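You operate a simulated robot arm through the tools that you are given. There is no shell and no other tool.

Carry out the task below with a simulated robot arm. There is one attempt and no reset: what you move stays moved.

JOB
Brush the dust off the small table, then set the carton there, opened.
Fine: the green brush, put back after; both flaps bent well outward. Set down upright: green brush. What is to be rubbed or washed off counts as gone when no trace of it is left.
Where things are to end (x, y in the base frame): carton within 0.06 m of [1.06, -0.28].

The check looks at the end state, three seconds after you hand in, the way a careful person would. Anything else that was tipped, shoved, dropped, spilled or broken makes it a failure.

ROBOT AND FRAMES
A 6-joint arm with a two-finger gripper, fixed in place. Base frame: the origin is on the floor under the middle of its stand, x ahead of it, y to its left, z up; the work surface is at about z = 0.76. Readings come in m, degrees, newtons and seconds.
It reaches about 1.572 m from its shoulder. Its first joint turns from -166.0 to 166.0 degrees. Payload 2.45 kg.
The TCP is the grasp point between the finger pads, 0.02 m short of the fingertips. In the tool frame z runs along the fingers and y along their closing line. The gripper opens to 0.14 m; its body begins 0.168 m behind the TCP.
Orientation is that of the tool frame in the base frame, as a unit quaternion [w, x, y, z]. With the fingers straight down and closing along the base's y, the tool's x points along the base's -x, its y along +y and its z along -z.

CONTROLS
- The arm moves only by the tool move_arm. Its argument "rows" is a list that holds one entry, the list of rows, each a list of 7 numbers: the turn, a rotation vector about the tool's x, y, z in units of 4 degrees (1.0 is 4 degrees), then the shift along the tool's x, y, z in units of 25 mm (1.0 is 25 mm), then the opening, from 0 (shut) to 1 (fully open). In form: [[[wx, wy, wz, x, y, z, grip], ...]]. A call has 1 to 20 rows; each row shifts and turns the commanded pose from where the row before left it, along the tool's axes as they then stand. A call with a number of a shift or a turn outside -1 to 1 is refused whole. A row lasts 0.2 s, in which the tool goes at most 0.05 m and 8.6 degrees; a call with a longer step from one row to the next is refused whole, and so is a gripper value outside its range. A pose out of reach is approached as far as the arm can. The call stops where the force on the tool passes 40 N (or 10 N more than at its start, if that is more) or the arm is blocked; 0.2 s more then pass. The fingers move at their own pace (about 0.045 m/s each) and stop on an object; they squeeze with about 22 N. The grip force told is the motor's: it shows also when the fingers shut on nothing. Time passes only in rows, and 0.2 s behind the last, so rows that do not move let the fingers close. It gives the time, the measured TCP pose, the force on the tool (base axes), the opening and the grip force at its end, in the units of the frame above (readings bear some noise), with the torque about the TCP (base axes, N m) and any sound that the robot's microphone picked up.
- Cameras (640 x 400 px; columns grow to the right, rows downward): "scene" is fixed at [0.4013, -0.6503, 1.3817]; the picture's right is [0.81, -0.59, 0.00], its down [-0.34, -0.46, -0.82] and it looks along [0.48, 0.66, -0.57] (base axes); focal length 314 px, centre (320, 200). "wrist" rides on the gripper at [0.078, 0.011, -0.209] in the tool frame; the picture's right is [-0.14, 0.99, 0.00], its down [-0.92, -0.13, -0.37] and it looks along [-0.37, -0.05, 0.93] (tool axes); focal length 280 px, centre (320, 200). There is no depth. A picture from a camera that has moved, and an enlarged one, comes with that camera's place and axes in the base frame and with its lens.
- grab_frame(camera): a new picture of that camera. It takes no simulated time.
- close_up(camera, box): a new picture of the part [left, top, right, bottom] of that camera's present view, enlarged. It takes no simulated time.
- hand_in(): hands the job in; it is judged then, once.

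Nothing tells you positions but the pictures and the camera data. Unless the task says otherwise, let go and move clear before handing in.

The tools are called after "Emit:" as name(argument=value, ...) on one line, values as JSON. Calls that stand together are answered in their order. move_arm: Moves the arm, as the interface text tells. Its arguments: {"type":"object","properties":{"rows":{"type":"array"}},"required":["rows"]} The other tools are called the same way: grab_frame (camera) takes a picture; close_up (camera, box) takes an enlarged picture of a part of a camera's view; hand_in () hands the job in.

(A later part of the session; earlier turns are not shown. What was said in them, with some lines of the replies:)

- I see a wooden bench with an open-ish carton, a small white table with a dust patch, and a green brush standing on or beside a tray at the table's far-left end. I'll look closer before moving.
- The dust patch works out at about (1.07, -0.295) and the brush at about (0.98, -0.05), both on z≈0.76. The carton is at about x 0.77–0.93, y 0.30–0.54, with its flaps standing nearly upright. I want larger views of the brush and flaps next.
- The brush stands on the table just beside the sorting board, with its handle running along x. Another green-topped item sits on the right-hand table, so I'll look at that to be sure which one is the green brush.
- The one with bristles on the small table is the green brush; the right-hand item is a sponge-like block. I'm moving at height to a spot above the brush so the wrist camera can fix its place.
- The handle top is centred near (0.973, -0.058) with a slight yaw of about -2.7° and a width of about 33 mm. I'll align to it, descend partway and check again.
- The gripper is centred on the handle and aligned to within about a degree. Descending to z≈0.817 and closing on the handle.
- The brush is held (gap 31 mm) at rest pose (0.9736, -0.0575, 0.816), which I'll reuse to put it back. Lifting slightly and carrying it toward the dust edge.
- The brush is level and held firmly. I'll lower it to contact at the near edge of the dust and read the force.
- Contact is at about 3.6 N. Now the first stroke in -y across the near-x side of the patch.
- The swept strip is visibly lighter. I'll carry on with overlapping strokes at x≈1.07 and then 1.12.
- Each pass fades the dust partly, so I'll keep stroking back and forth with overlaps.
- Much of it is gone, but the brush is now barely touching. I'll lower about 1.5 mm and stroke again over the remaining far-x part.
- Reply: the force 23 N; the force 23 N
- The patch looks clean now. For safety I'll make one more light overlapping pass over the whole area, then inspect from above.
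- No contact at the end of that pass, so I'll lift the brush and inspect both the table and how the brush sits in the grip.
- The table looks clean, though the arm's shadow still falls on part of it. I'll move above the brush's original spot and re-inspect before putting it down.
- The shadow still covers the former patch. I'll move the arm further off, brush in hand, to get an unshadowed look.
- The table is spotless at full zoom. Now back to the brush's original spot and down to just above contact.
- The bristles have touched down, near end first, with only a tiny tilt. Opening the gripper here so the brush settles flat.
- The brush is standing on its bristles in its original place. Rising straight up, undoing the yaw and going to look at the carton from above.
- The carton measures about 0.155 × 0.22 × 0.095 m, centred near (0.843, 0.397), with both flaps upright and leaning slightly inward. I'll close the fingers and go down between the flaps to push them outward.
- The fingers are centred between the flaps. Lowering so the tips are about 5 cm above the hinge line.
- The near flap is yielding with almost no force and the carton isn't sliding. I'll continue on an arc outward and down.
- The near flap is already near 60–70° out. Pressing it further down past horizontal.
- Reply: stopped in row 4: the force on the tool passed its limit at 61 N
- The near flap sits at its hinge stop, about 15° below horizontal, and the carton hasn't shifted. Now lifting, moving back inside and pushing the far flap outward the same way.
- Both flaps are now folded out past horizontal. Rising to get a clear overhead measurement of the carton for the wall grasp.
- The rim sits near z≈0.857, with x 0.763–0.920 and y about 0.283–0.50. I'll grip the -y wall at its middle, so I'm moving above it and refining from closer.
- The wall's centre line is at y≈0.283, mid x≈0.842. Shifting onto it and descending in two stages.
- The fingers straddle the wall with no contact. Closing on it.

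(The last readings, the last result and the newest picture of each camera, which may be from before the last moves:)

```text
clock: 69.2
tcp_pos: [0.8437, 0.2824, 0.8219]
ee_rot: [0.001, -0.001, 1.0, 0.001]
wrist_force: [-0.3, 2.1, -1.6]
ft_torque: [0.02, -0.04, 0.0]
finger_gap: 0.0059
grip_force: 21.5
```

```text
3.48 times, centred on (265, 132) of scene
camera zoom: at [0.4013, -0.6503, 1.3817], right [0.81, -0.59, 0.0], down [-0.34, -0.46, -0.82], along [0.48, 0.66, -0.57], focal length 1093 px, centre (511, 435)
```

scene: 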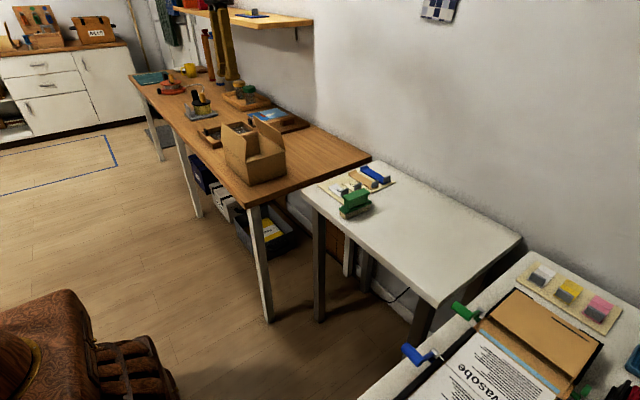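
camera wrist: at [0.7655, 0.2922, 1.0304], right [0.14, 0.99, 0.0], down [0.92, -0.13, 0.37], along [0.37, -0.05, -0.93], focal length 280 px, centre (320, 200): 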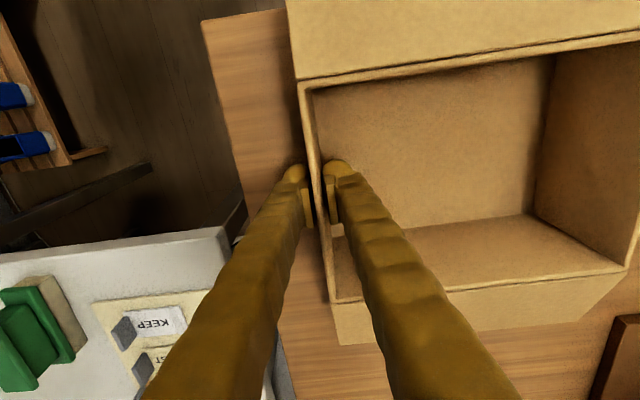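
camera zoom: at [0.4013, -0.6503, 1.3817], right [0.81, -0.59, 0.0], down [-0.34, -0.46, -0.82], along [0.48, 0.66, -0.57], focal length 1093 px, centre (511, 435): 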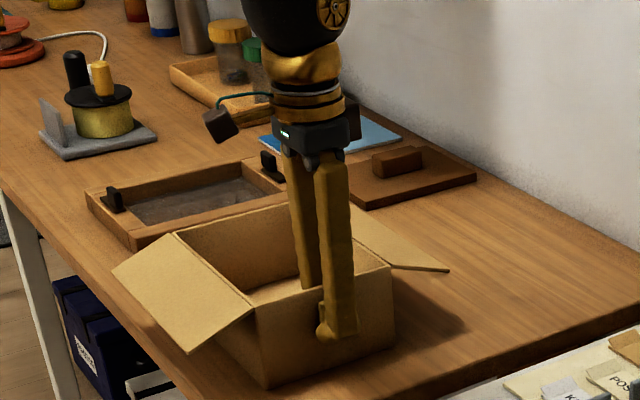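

The wall is gripped (gap 6 mm, 21 N). A slow trial lift of about 2.5 cm to check weight and droop.

Emit:
move_arm(rows=[[[0, 0, 0, 0, 0, -0.15, 0], [0, 0, 0, 0, 0, -0.2, 0], [0, 0, 0, 0, 0, -0.25, 0], [0, 0, 0, 0, 0, -0.25, 0], [0, 0, 0, 0, 0, -0.15, 0], [0, 0, 0, 0, 0, 0, 0]]])

Emit:
grab_frame(camera="wrist")

Emit:
close_up(camera="scene", box=[205, 75, 325, 190])

```text
clock: 70.6
tcp_pos: [0.8438, 0.2831, 0.847]
ee_rot: [0.002, 0.0, 1.0, 0.002]
wrist_force: [-0.5, -0.5, -3.9]
ft_torque: [-0.41, -0.02, -0.01]
finger_gap: 0.0059
grip_force: 21.9
```

```text
taken
camera wrist: at [0.765, 0.2928, 1.056], right [0.14, 0.99, 0.0], down [0.92, -0.13, 0.37], along [0.37, -0.05, -0.93], focal length 280 px, centre (320, 200)
```

wrist: 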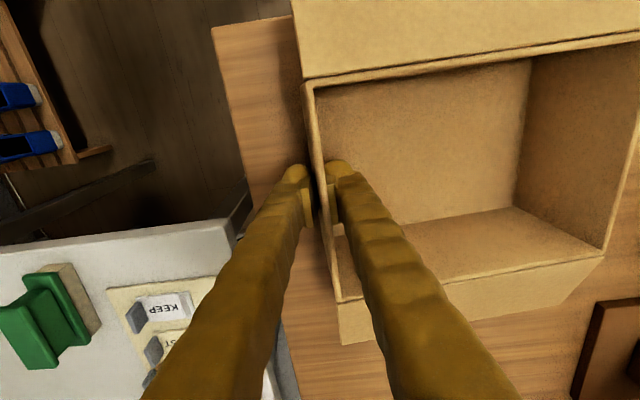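

```text
3.48 times, centred on (265, 132) of scene
camera zoom: at [0.4013, -0.6503, 1.3817], right [0.81, -0.59, 0.0], down [-0.34, -0.46, -0.82], along [0.48, 0.66, -0.57], focal length 1093 px, centre (511, 435)
```

zoom: 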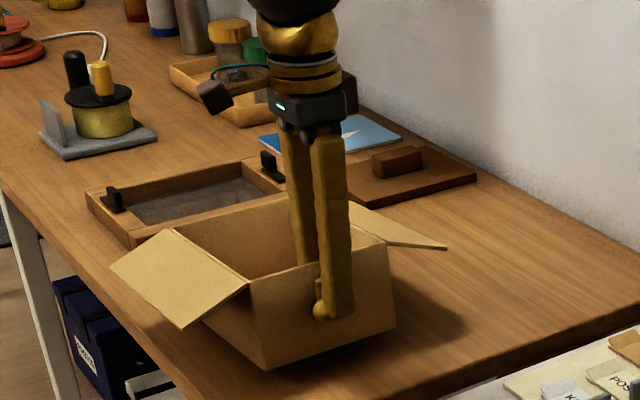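

Emit:
close_up(camera="scene", box=[215, 115, 305, 190])

```text
5.33 times, centred on (260, 152) of scene
camera zoom: at [0.4013, -0.6503, 1.3817], right [0.81, -0.59, 0.0], down [-0.34, -0.46, -0.82], along [0.48, 0.66, -0.57], focal length 1675 px, centre (640, 453)
```

zoom: 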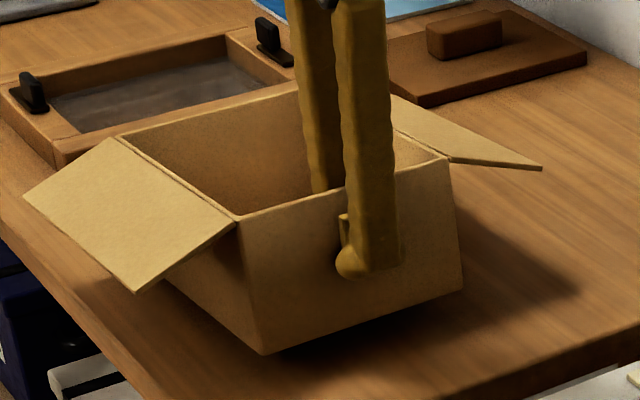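

The carton weighs about 3.6 N and is off the bench with roughly a 6° droop at its far end. I'll lift a bit more and check whether the droop is steady.

Emit:
move_arm(rows=[[[0, 0, 0, 0, 0, -0.2, 0], [0, 0, 0, 0, 0, -0.3, 0], [0, 0, 0, 0, 0, -0.3, 0], [0, 0, 0, 0, 0, -0.2, 0], [0, 0, 0, 0, 0, 0, 0], [0, 0, 0, 0, 0, 0, 0], [0, 0, 0, 0, 0, 0, 0]]])

Emit:
close_up(camera="scene", box=[215, 100, 305, 190])

Emit:
grab_frame(camera="wrist")

```text
clock: 72.2
tcp_pos: [0.8438, 0.283, 0.8717]
ee_rot: [0.002, 0.0, 1.0, 0.001]
wrist_force: [0.2, 0.1, -2.9]
ft_torque: [-0.45, -0.05, -0.01]
finger_gap: 0.0058
grip_force: 21.9
```

```text
4.44 times, centred on (260, 145) of scene
camera zoom: at [0.4013, -0.6503, 1.3817], right [0.81, -0.59, 0.0], down [-0.34, -0.46, -0.82], along [0.48, 0.66, -0.57], focal length 1396 px, centre (587, 444)
```

zoom: 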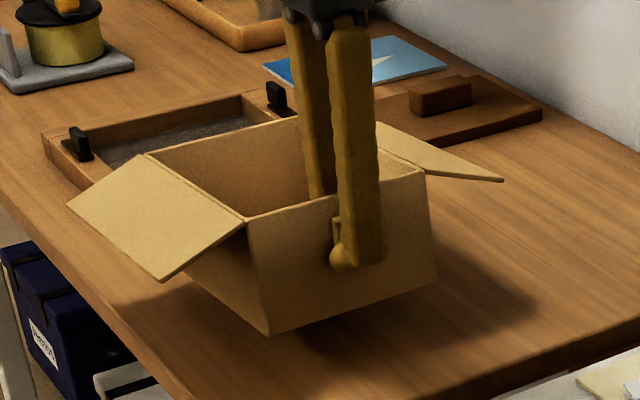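

```text
taken
camera wrist: at [0.765, 0.2935, 1.0806], right [0.14, 0.99, 0.0], down [0.92, -0.13, 0.37], along [0.37, -0.05, -0.93], focal length 280 px, centre (320, 200)
```

wrist: 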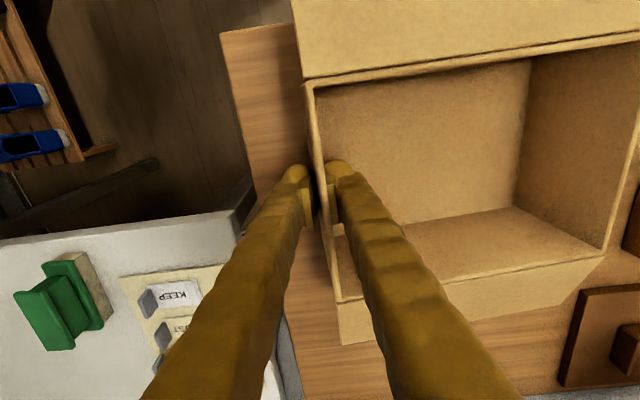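

The droop is steady at about 6°, so the grip is holding. Lifting to a safe travel height well above the brush and board.

Emit:
move_arm(rows=[[[0, 0, 0, 0, 0, -0.3, 0], [0, 0, 0, 0, 0, -0.5, 0], [0, 0, 0, 0, 0, -0.6, 0], [0, 0, 0, 0, 0, -0.7, 0], [0, 0, 0, 0, 0, -0.7, 0], [0, 0, 0, 0, 0, -0.7, 0], [0, 0, 0, 0, 0, -0.7, 0], [0, 0, 0, 0, 0, -0.7, 0], [0, 0, 0, 0, 0, -0.7, 0], [0, 0, 0, 0, 0, -0.5, 0], [0, 0, 0, 0, 0, -0.3, 0], [0, 0, 0, 0, 0, 0, 0]]])

Emit:
grab_frame(camera="wrist")

Emit:
grab_frame(camera="scene")

```text
clock: 74.8
tcp_pos: [0.8433, 0.2827, 1.031]
ee_rot: [0.003, 0.0, 1.0, 0.001]
wrist_force: [-0.2, -0.2, -3.9]
ft_torque: [-0.41, -0.04, 0.01]
finger_gap: 0.0058
grip_force: 22.1
```

```text
taken
camera wrist: at [0.765, 0.2925, 1.2401], right [0.14, 0.99, 0.0], down [0.92, -0.13, 0.37], along [0.37, -0.05, -0.93], focal length 280 px, centre (320, 200)
```

wrist: 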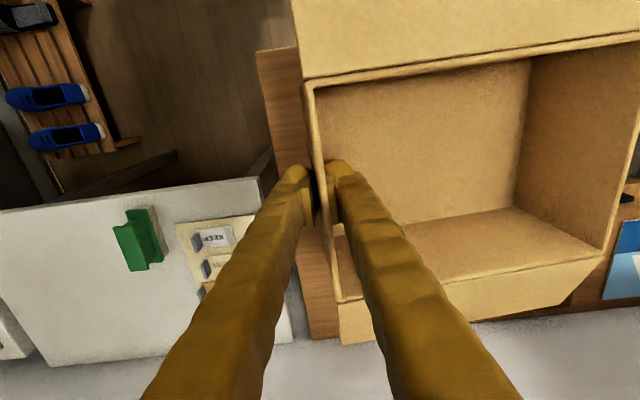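

```text
taken
```

scene: 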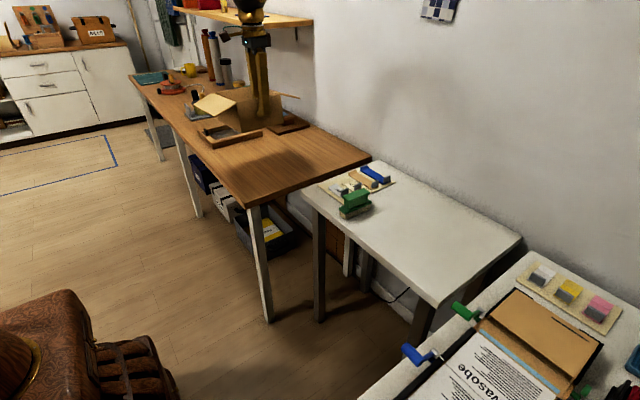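

The carton is held steady at height. Now the first half of the sideways travel toward the small table.

Emit:
move_arm(rows=[[[0, 0, 0, -0.1, -0.3, 0, 0], [0, 0, 0, -0.2, -0.6, 0, 0], [0, 0, 0, -0.28, -0.85, 0, 0], [0, 0, 0, -0.28, -0.85, 0, 0], [0, 0, 0, -0.28, -0.85, 0, 0], [0, 0, 0, -0.28, -0.85, 0, 0], [0, 0, 0, -0.28, -0.85, 0, 0], [0, 0, 0, -0.28, -0.85, 0, 0], [0, 0, 0, -0.28, -0.85, 0, 0], [0, 0, 0, -0.28, -0.85, 0, 0], [0, 0, 0, -0.28, -0.85, 0, 0], [0, 0, 0, -0.28, -0.85, 0, 0], [0, 0, 0, -0.28, -0.85, 0, 0], [0, 0, 0, -0.28, -0.85, 0, 0], [0, 0, 0, -0.28, -0.85, 0, 0], [0, 0, 0, -0.28, -0.85, 0, 0], [0, 0, 0, -0.2, -0.6, 0, 0], [0, 0, 0, -0.1, -0.3, 0, 0], [0, 0, 0, 0, 0, 0, 0]]])

Emit:
grab_frame(camera="wrist")

Emit:
grab_frame(camera="scene")

```text
clock: 78.8
tcp_pos: [0.9566, -0.0583, 1.0327]
ee_rot: [0.002, 0.0, 1.0, 0.002]
wrist_force: [-1.2, 0.3, -4.5]
ft_torque: [-0.43, -0.01, 0.0]
finger_gap: 0.006
grip_force: 21.9
```

```text
taken
camera wrist: at [0.8778, -0.0491, 1.2418], right [0.14, 0.99, 0.0], down [0.92, -0.13, 0.37], along [0.37, -0.05, -0.93], focal length 280 px, centre (320, 200)
```

wrist: 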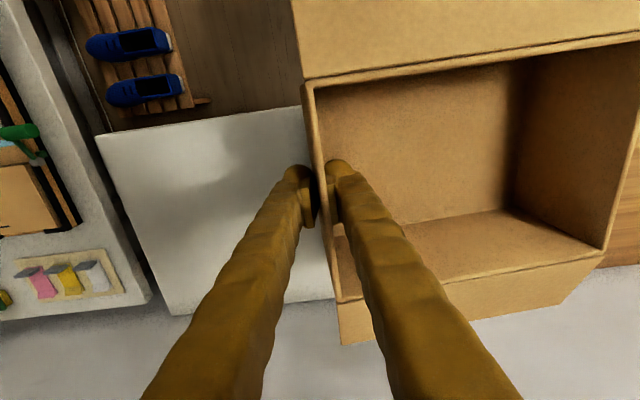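

```text
taken
```

scene: 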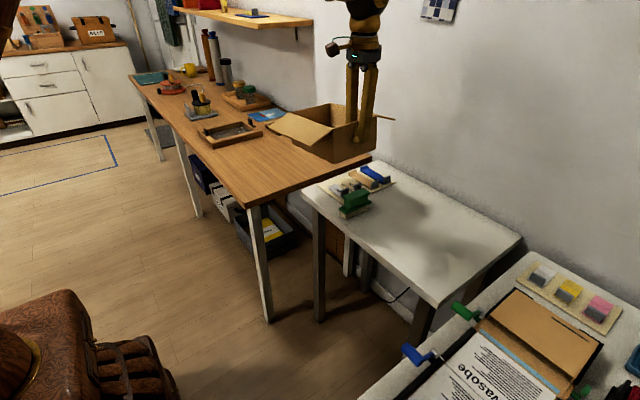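

Emit:
move_arm(rows=[[[0, 0, 0, -0.096, -0.3, 0, 0], [0, 0, 0, -0.19, -0.6, 0, 0], [0, 0, 0, -0.271, -0.85, 0, 0], [0, 0, 0, -0.271, -0.85, 0, 0], [0, 0, 0, -0.271, -0.85, 0, 0], [0, 0, 0, -0.271, -0.85, 0, 0], [0, 0, 0, -0.271, -0.85, 0, 0], [0, 0, 0, -0.271, -0.85, 0, 0], [0, 0, 0, -0.271, -0.85, 0, 0], [0, 0, 0, -0.271, -0.85, 0, 0], [0, 0, 0, -0.271, -0.85, 0, 0], [0, 0, 0, -0.271, -0.85, 0, 0], [0, 0, 0, -0.271, -0.85, 0, 0], [0, 0, 0, -0.271, -0.85, 0, 0], [0, 0, 0, -0.271, -0.85, 0, 0], [0, 0, 0, -0.19, -0.6, 0, 0], [0, 0, 0, -0.108, -0.34, 0, 0], [0, 0, 0, -0.096, -0.3, 0, 0], [0, 0, 0, 0, 0, 0, 0]]])

Emit:
grab_frame(camera="wrist")

Emit:
grab_frame(camera="scene")

```text
clock: 82.8
tcp_pos: [1.0612, -0.3891, 1.0317]
ee_rot: [0.002, 0.0, 1.0, 0.001]
wrist_force: [0.0, -0.2, -3.8]
ft_torque: [-0.43, -0.06, 0.01]
finger_gap: 0.0058
grip_force: 22.2
```

```text
taken
camera wrist: at [0.9829, -0.3779, 1.2401], right [0.14, 0.99, 0.0], down [0.92, -0.13, 0.37], along [0.37, -0.05, -0.93], focal length 280 px, centre (320, 200)
```

wrist: 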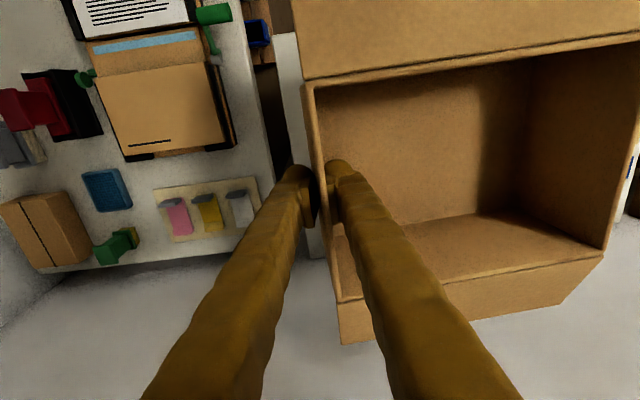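

```text
taken
```

scene: 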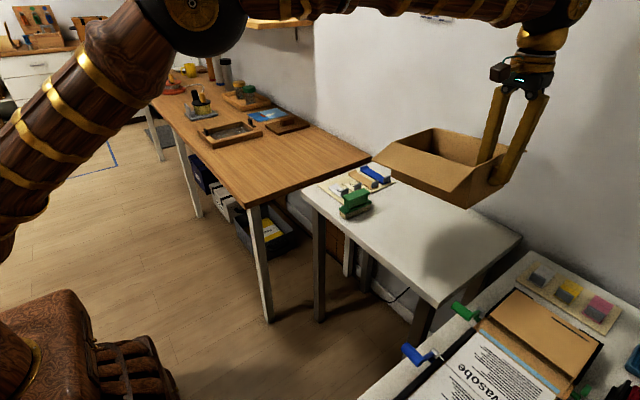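

The carton is over the table at the target. I'll rotate the gripper about 6° to level the drooping carton before lowering.

Emit:
move_arm(rows=[[[-0.3, 0, 0, 0, 0, 0, 0], [-0.4, 0, 0, 0, 0, 0, 0], [-0.4, 0, 0, 0, 0, 0, 0], [-0.3, 0, 0, 0, 0, 0, 0], [0, 0, 0, 0, 0, 0, 0]]])

Emit:
close_up(camera="scene", box=[360, 100, 560, 240])

Emit:
grab_frame(camera="wrist")

```text
clock: 84.0
tcp_pos: [1.0614, -0.3883, 1.0309]
ee_rot: [0.002, 0.0, 0.999, 0.049]
wrist_force: [-0.3, 0.1, -3.3]
ft_torque: [-0.48, -0.03, -0.03]
finger_gap: 0.0061
grip_force: 21.2
```

```text
2.86 times, centred on (460, 170) of scene
camera zoom: at [0.4013, -0.6503, 1.3817], right [0.81, -0.59, 0.0], down [-0.34, -0.46, -0.82], along [0.48, 0.66, -0.57], focal length 898 px, centre (-80, 286)
```

zoom: 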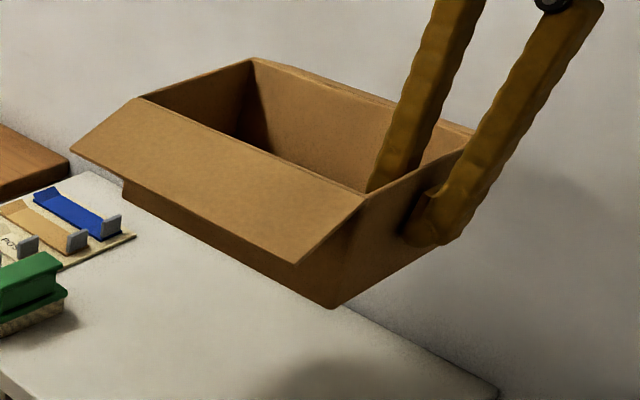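

```text
taken
camera wrist: at [0.9839, -0.3992, 1.2406], right [0.14, 0.99, 0.1], down [0.92, -0.16, 0.36], along [0.37, 0.04, -0.93], focal length 280 px, centre (320, 200)
```

wrist: 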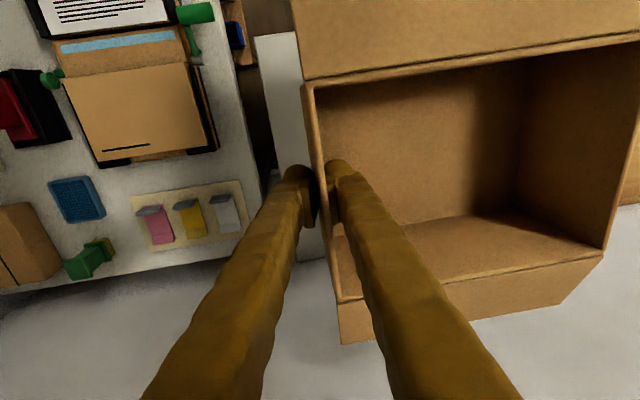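

The carton's edges now line up with the horizontal vanishing direction, so it's level. Descending straight down to a few centimetres above the table.

Emit:
move_arm(rows=[[[0, 0, 0, 0, -0.039, 0.398, 0], [0, 0, 0, 0, -0.059, 0.597, 0], [0, 0, 0, 0, -0.078, 0.796, 0], [0, 0, 0, 0, -0.078, 0.796, 0], [0, 0, 0, 0, -0.078, 0.796, 0], [0, 0, 0, 0, -0.078, 0.796, 0], [0, 0, 0, 0, -0.078, 0.796, 0], [0, 0, 0, 0, -0.078, 0.796, 0], [0, 0, 0, 0, -0.059, 0.597, 0], [0, 0, 0, 0, -0.039, 0.398, 0], [0, 0, 0, 0, 0, 0, 0]]])

Emit:
close_up(camera="scene", box=[340, 140, 540, 290])

Emit:
grab_frame(camera="wrist")

```text
clock: 86.4
tcp_pos: [1.0636, -0.3878, 0.862]
ee_rot: [0.001, 0.0, 0.999, 0.05]
wrist_force: [0.4, -0.1, -3.6]
ft_torque: [-0.45, 0.03, 0.0]
finger_gap: 0.0062
grip_force: 22.0
```

```text
2.67 times, centred on (440, 215) of scene
camera zoom: at [0.4013, -0.6503, 1.3817], right [0.81, -0.59, 0.0], down [-0.34, -0.46, -0.82], along [0.48, 0.66, -0.57], focal length 838 px, centre (0, 160)
```

zoom: 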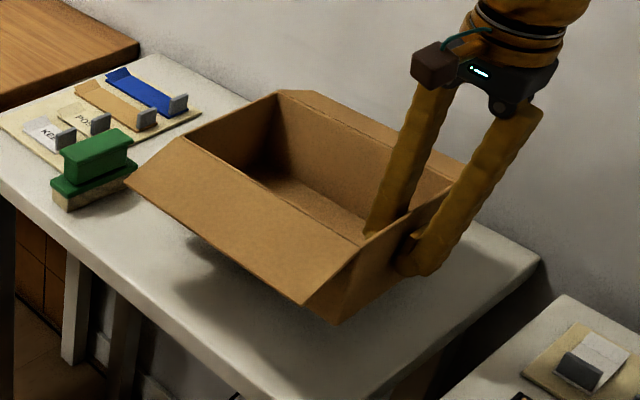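

```text
taken
camera wrist: at [0.9846, -0.3982, 1.0717], right [0.14, 0.99, 0.1], down [0.92, -0.16, 0.36], along [0.37, 0.04, -0.93], focal length 280 px, centre (320, 200)
```

wrist: 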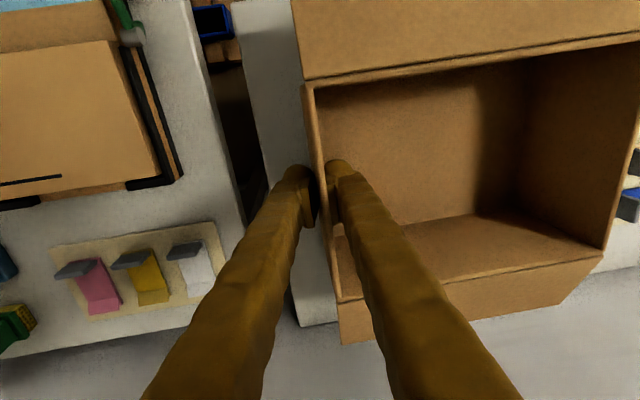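

Emit:
move_arm(rows=[[[0, 0, 0, 0, -0.029, 0.3, 0], [0, 0, 0, 0, -0.039, 0.4, 0], [0, 0, 0, 0, -0.029, 0.3, 0], [0, 0, 0, 0, -0.02, 0.2, 0], [0, 0, 0, 0, -0.01, 0.1, 0], [0, 0, 0, 0, 0, 0, 0]]])

Emit:
close_up(camera="scene", box=[340, 140, 540, 290])

```text
clock: 87.8
tcp_pos: [1.0631, -0.3879, 0.8297]
ee_rot: [0.001, 0.001, 0.999, 0.049]
wrist_force: [-0.2, -0.8, -3.8]
ft_torque: [-0.42, -0.02, 0.04]
finger_gap: 0.0061
grip_force: 22.3
```

```text
2.67 times, centred on (440, 215) of scene
camera zoom: at [0.4013, -0.6503, 1.3817], right [0.81, -0.59, 0.0], down [-0.34, -0.46, -0.82], along [0.48, 0.66, -0.57], focal length 838 px, centre (0, 160)
```

zoom: 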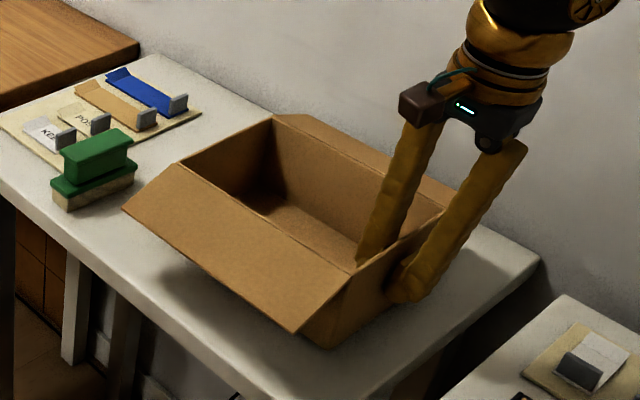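

Emit:
move_arm(rows=[[[0, 0, 0, 0, -0.01, 0.1, 0], [0, 0, 0, 0, -0.01, 0.1, 0], [0, 0, 0, 0, 0, 0, 0]]])

Emit:
move_arm(rows=[[[0, 0, 0, 0, -0.006, 0.06, 0], [0, 0, 0, 0, 0, 0, 0]]])

```text
clock: 88.6
tcp_pos: [1.0631, -0.388, 0.8236]
ee_rot: [0.003, 0.0, 0.999, 0.05]
wrist_force: [-0.5, -0.4, -3.2]
ft_torque: [-0.44, -0.03, 0.01]
finger_gap: 0.006
grip_force: 22.1
```

```text
clock: 89.2
tcp_pos: [1.0637, -0.3876, 0.8229]
ee_rot: [0.002, -0.001, 0.999, 0.05]
wrist_force: [-0.3, 0.3, -3.9]
ft_torque: [-0.44, -0.03, 0.0]
finger_gap: 0.0059
grip_force: 22.0
```

Emit:
move_arm(rows=[[[0, 0, 0, 0, -0.006, 0.06, 0], [0, 0, 0, 0, 0, 0, 0]]])

Emit:
move_arm(rows=[[[0, 0, 0, 0, -0.006, 0.06, 0], [0, 0, 0, 0, 0, 0, 0]]])

Emit:
close_up(camera="scene", box=[360, 180, 500, 280])

```text
clock: 89.8
tcp_pos: [1.0632, -0.3883, 0.8221]
ee_rot: [0.002, 0.001, 0.999, 0.05]
wrist_force: [-5.6, 1.9, 12.5]
ft_torque: [-0.32, 0.25, -0.03]
finger_gap: 0.0062
grip_force: 21.6
```

```text
clock: 90.4
tcp_pos: [1.0634, -0.3883, 0.8215]
ee_rot: [0.003, 0.0, 0.999, 0.049]
wrist_force: [2.4, -3.4, 23.8]
ft_torque: [-0.44, 0.0, -0.02]
finger_gap: 0.0058
grip_force: 22.1
```

```text
4.00 times, centred on (430, 230) of scene
camera zoom: at [0.4013, -0.6503, 1.3817], right [0.81, -0.59, 0.0], down [-0.34, -0.46, -0.82], along [0.48, 0.66, -0.57], focal length 1256 px, centre (-120, 80)
```

zoom: 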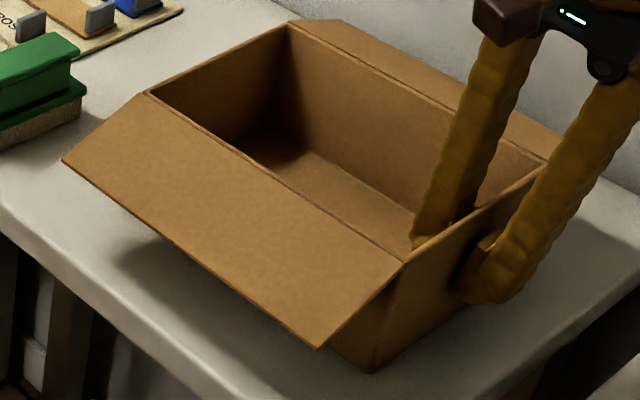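

The near bottom edge has touched while the far edge still hovers slightly. I'll ease off the pressure and rotate back a touch so the far edge comes down gently.

Emit:
move_arm(rows=[[[0.1, 0, 0, 0, 0.004, -0.04, 0], [0.1, 0, 0, 0, 0, 0, 0], [0, 0, 0, 0, 0, 0, 0]]])

```text
clock: 91.2
tcp_pos: [1.063, -0.3866, 0.8203]
ee_rot: [0.002, 0.0, 0.999, 0.043]
wrist_force: [7.9, -4.4, 16.4]
ft_torque: [-0.08, -0.15, -0.02]
finger_gap: 0.006
grip_force: 22.5
```

The far edge is now supported (torque near zero). Easing the pressure a little and opening the fingers.

Emit:
move_arm(rows=[[[0.05, 0, 0, 0, 0.002, -0.02, 0], [0, 0, 0, 0, 0, 0, 0], [0, 0, 0, 0, 0, 0, 0.1], [0, 0, 0, 0, 0, 0, 0.2], [0, 0, 0, 0, 0, 0, 0.3], [0, 0, 0, 0, 0, 0, 0.4], [0, 0, 0, 0, 0, 0, 0.4]]])

Emit:
grab_frame(camera="wrist")

Emit:
close_up(camera="scene", box=[340, 140, 540, 290])

```text
clock: 92.8
tcp_pos: [1.0628, -0.3873, 0.8213]
ee_rot: [0.002, 0.0, 0.999, 0.041]
wrist_force: [0.1, 0.4, -0.3]
ft_torque: [0.02, 0.05, -0.03]
finger_gap: 0.0561
grip_force: 0.1
```

```text
taken
camera wrist: at [0.9842, -0.3944, 1.0301], right [0.14, 0.99, 0.08], down [0.92, -0.16, 0.36], along [0.37, 0.03, -0.93], focal length 280 px, centre (320, 200)
```

wrist: 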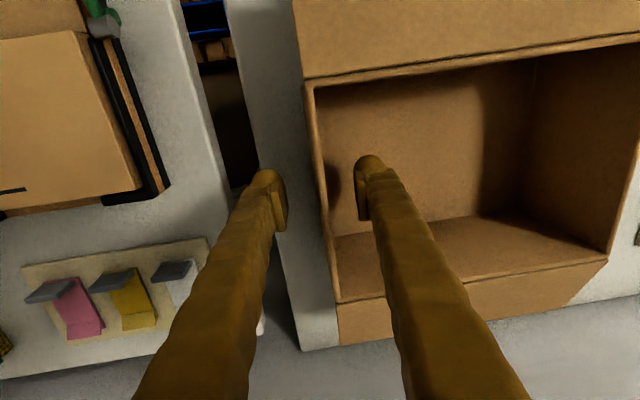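

```text
2.67 times, centred on (440, 215) of scene
camera zoom: at [0.4013, -0.6503, 1.3817], right [0.81, -0.59, 0.0], down [-0.34, -0.46, -0.82], along [0.48, 0.66, -0.57], focal length 838 px, centre (0, 160)
```

zoom: 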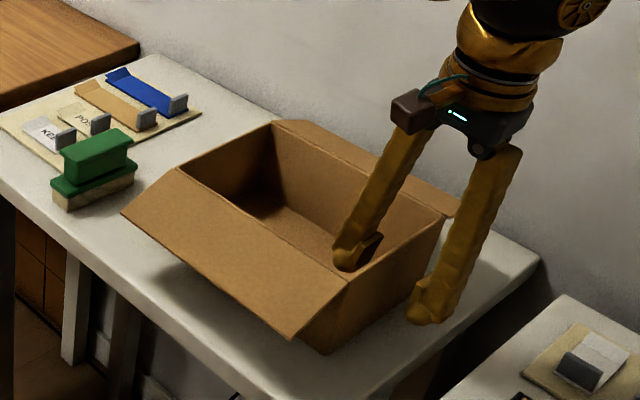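

The carton is down flat and released. Lifting straight up, clear of the walls.

Emit:
move_arm(rows=[[[0, 0, 0, 0, 0.025, -0.3, 0.4], [0, 0, 0, 0, 0.05, -0.6, 0.4], [0, 0, 0, 0, 0.08, -0.99, 0.4], [0, 0, 0, 0, 0.08, -0.99, 0.4], [0, 0, 0, 0, 0.08, -0.99, 0.4], [0, 0, 0, 0, 0.08, -0.99, 0.4], [0, 0, 0, 0, 0.08, -0.99, 0.4], [0, 0, 0, 0, 0.08, -0.99, 0.4], [0, 0, 0, 0, 0.08, -0.99, 0.4], [0, 0, 0, 0, 0.08, -0.99, 0.4], [0.4, 0, 0, 0, 0, -0.9, 0.4], [0.4, 0, 0, 0, 0, -0.9, 0.4], [0.3, 0, 0, 0, 0, -0.5, 0.4], [0, 0, 0, 0, 0, 0, 0.4]]])

Emit:
grab_frame(camera="wrist")

Emit:
grab_frame(camera="scene")

```text
clock: 95.8
tcp_pos: [1.0619, -0.3918, 1.1]
ee_rot: [0.002, 0.0, 1.0, 0.003]
wrist_force: [0.2, -0.1, -0.1]
ft_torque: [0.03, 0.0, 0.01]
finger_gap: 0.0559
grip_force: 0.1
```

```text
taken
camera wrist: at [0.9834, -0.3824, 1.3098], right [0.14, 0.99, 0.01], down [0.92, -0.13, 0.37], along [0.37, -0.05, -0.93], focal length 280 px, centre (320, 200)
```

wrist: 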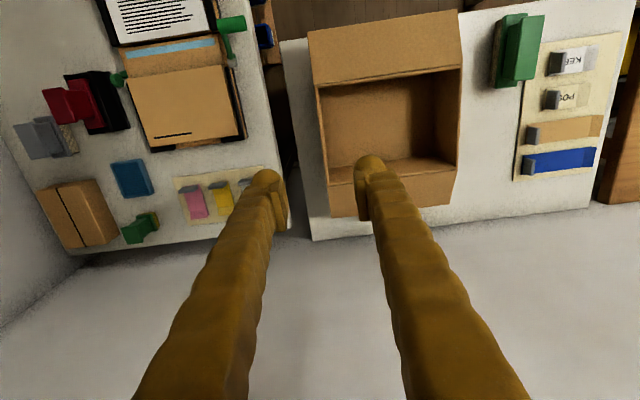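

```text
taken
```

scene: 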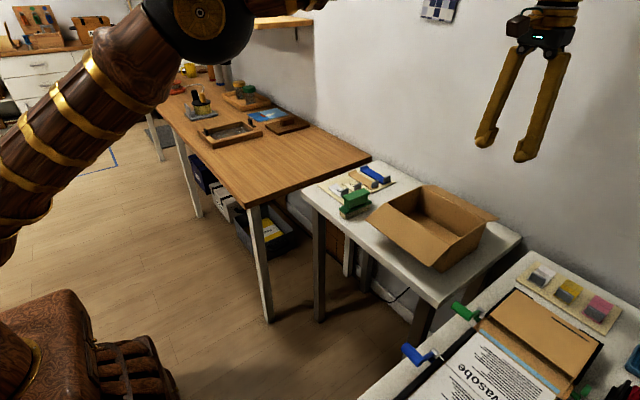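

The carton's rim works out to be centred at about (1.061, -0.28), with both flaps out. I'll retreat the arm and do a final inspection of everything.

Emit:
move_arm(rows=[[[0, 0, 0, 0, 0.5, -0.5, 0.4], [0, 0, 0, 0.3, 1, 0, 0.4], [0, 0, 0, 0.5, 1, 0, 0.4], [0, 0, 0, 0.5, 1, 0, 0.4], [0, 0, 0, 0.5, 1, 0, 0.4], [0, 0, 0, 0.5, 1, 0, 0.4], [0, 0, 0, 0.5, 1, 0, 0.4], [0, 0, 0, 0.5, 1, 0, 0.4], [0, 0, 0, 0.5, 1, 0, 0.4], [0, 0, 0, 0.5, 1, 0, 0.4], [0, 0, 0, 0.5, 1, 0, 0.4], [0, 0, 0, 0.5, 1, 0, 0.4], [0, 0, 0, 0.5, 1, 0, 0.4], [0, 0, 0, 0.5, 1, 0, 0.4], [0, 0, 0, 0.5, 1, 0, 0.4], [0, 0, 0, 0.5, 1, 0, 0.4], [0, 0, 0, 0.5, 1, 0, 0.4], [0, 0, 0, 0.5, 1, 0, 0.4], [0, 0, 0, 0, 0, 0, 0.4]]])

Emit:
grab_frame(camera="scene")

Emit:
close_up(camera="scene", box=[310, 150, 530, 310])

Emit:
grab_frame(camera="wrist")

```text
clock: 99.8
tcp_pos: [0.8521, 0.0451, 1.1158]
ee_rot: [0.002, 0.0, 1.0, 0.003]
wrist_force: [0.1, 0.1, 0.2]
ft_torque: [-0.03, 0.02, -0.01]
finger_gap: 0.0559
grip_force: 0.1
```

```text
taken
```

scene: 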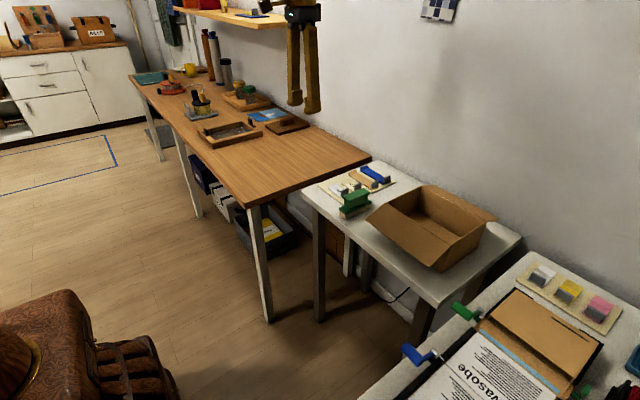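

```text
2.50 times, centred on (420, 230) of scene
camera zoom: at [0.4013, -0.6503, 1.3817], right [0.81, -0.59, 0.0], down [-0.34, -0.46, -0.82], along [0.48, 0.66, -0.57], focal length 785 px, centre (70, 125)
```

zoom: 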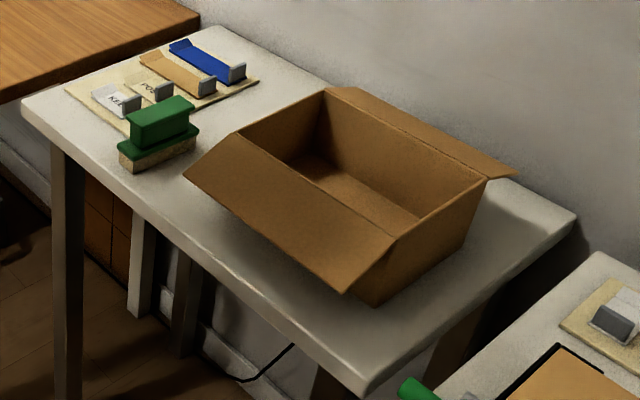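

```text
taken
camera wrist: at [0.7742, 0.0541, 1.324], right [0.14, 0.99, 0.01], down [0.92, -0.13, 0.37], along [0.37, -0.05, -0.93], focal length 280 px, centre (320, 200)
```

wrist: 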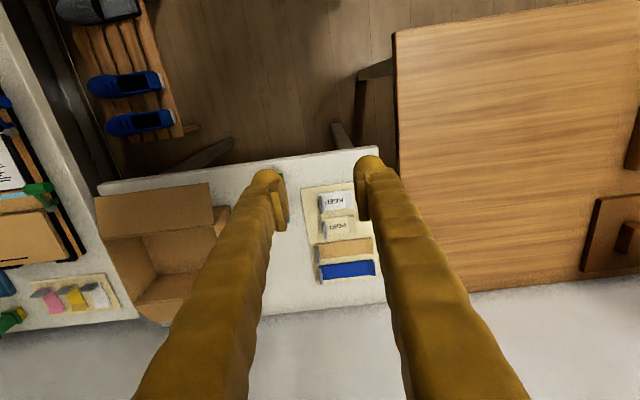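

Emit:
close_up(camera="scene", box=[315, 160, 395, 225])

Emit:
close_up(camera="scene", box=[120, 50, 320, 190])

Emit:
close_up(camera="scene", box=[360, 180, 530, 300])

```text
6.15 times, centred on (355, 192) of scene
camera zoom: at [0.4013, -0.6503, 1.3817], right [0.81, -0.59, 0.0], down [-0.34, -0.46, -0.82], along [0.48, 0.66, -0.57], focal length 1933 px, centre (105, 246)
```

zoom: 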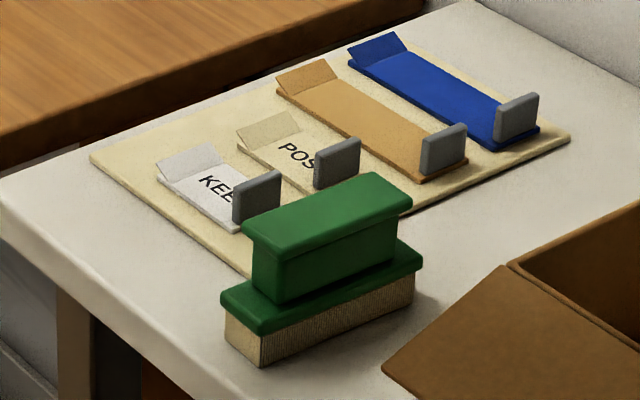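

```text
2.86 times, centred on (220, 120) of scene
camera zoom: at [0.4013, -0.6503, 1.3817], right [0.81, -0.59, 0.0], down [-0.34, -0.46, -0.82], along [0.48, 0.66, -0.57], focal length 898 px, centre (606, 429)
```

zoom: 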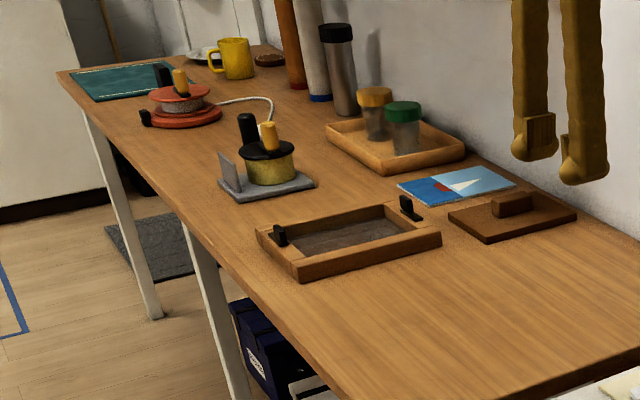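

```text
3.33 times, centred on (445, 240) of scene
camera zoom: at [0.4013, -0.6503, 1.3817], right [0.81, -0.59, 0.0], down [-0.34, -0.46, -0.82], along [0.48, 0.66, -0.57], focal length 1047 px, centre (-97, 67)
```

zoom: 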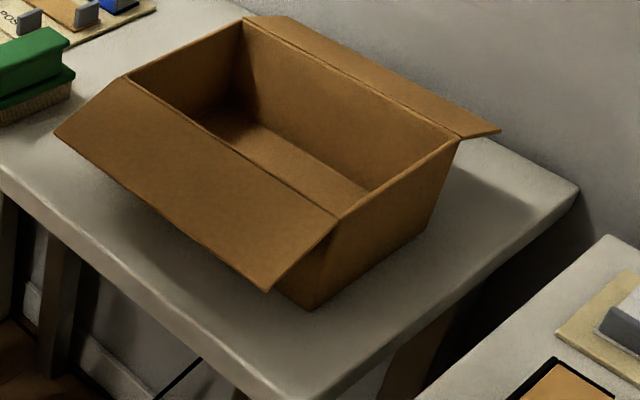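

Everything checks out in the pictures:
- **Table:** it was clean at full zoom before the carton went on.
- **Brush:** it stands upright in its original place, matching the first picture to within a pixel or two.
- **Carton:** it is flat at about (1.061, -0.28), with both flaps folded out about 15–18° below horizontal.
- **Other items:** nothing else has moved, and the arm is clear.

Handing in now.

Emit:
hand_in()

```text
The job is handed in.
```

I brushed the dust off the small table, put the green brush back, and set the carton there with both flaps bent outward. The job is handed in, but I haven't seen the judge's result.

- **Table:** no dust showed in full-zoom pictures taken just before the carton went on.
- **Green brush:** it stands upright on its bristles in its original spot beside the sorting board.
- **Carton:** it sits flat at about (1.061, -0.28), within about 2 mm of the target by my measurement. Both flaps are folded out to about 15–18° below horizontal.
- **Everything else:** nothing else looked moved in the final pictures. While I was bending the near flap, the arm pressed it against its hinge stop and the force reached 61 N before the move cut off. I saw no damage from it.
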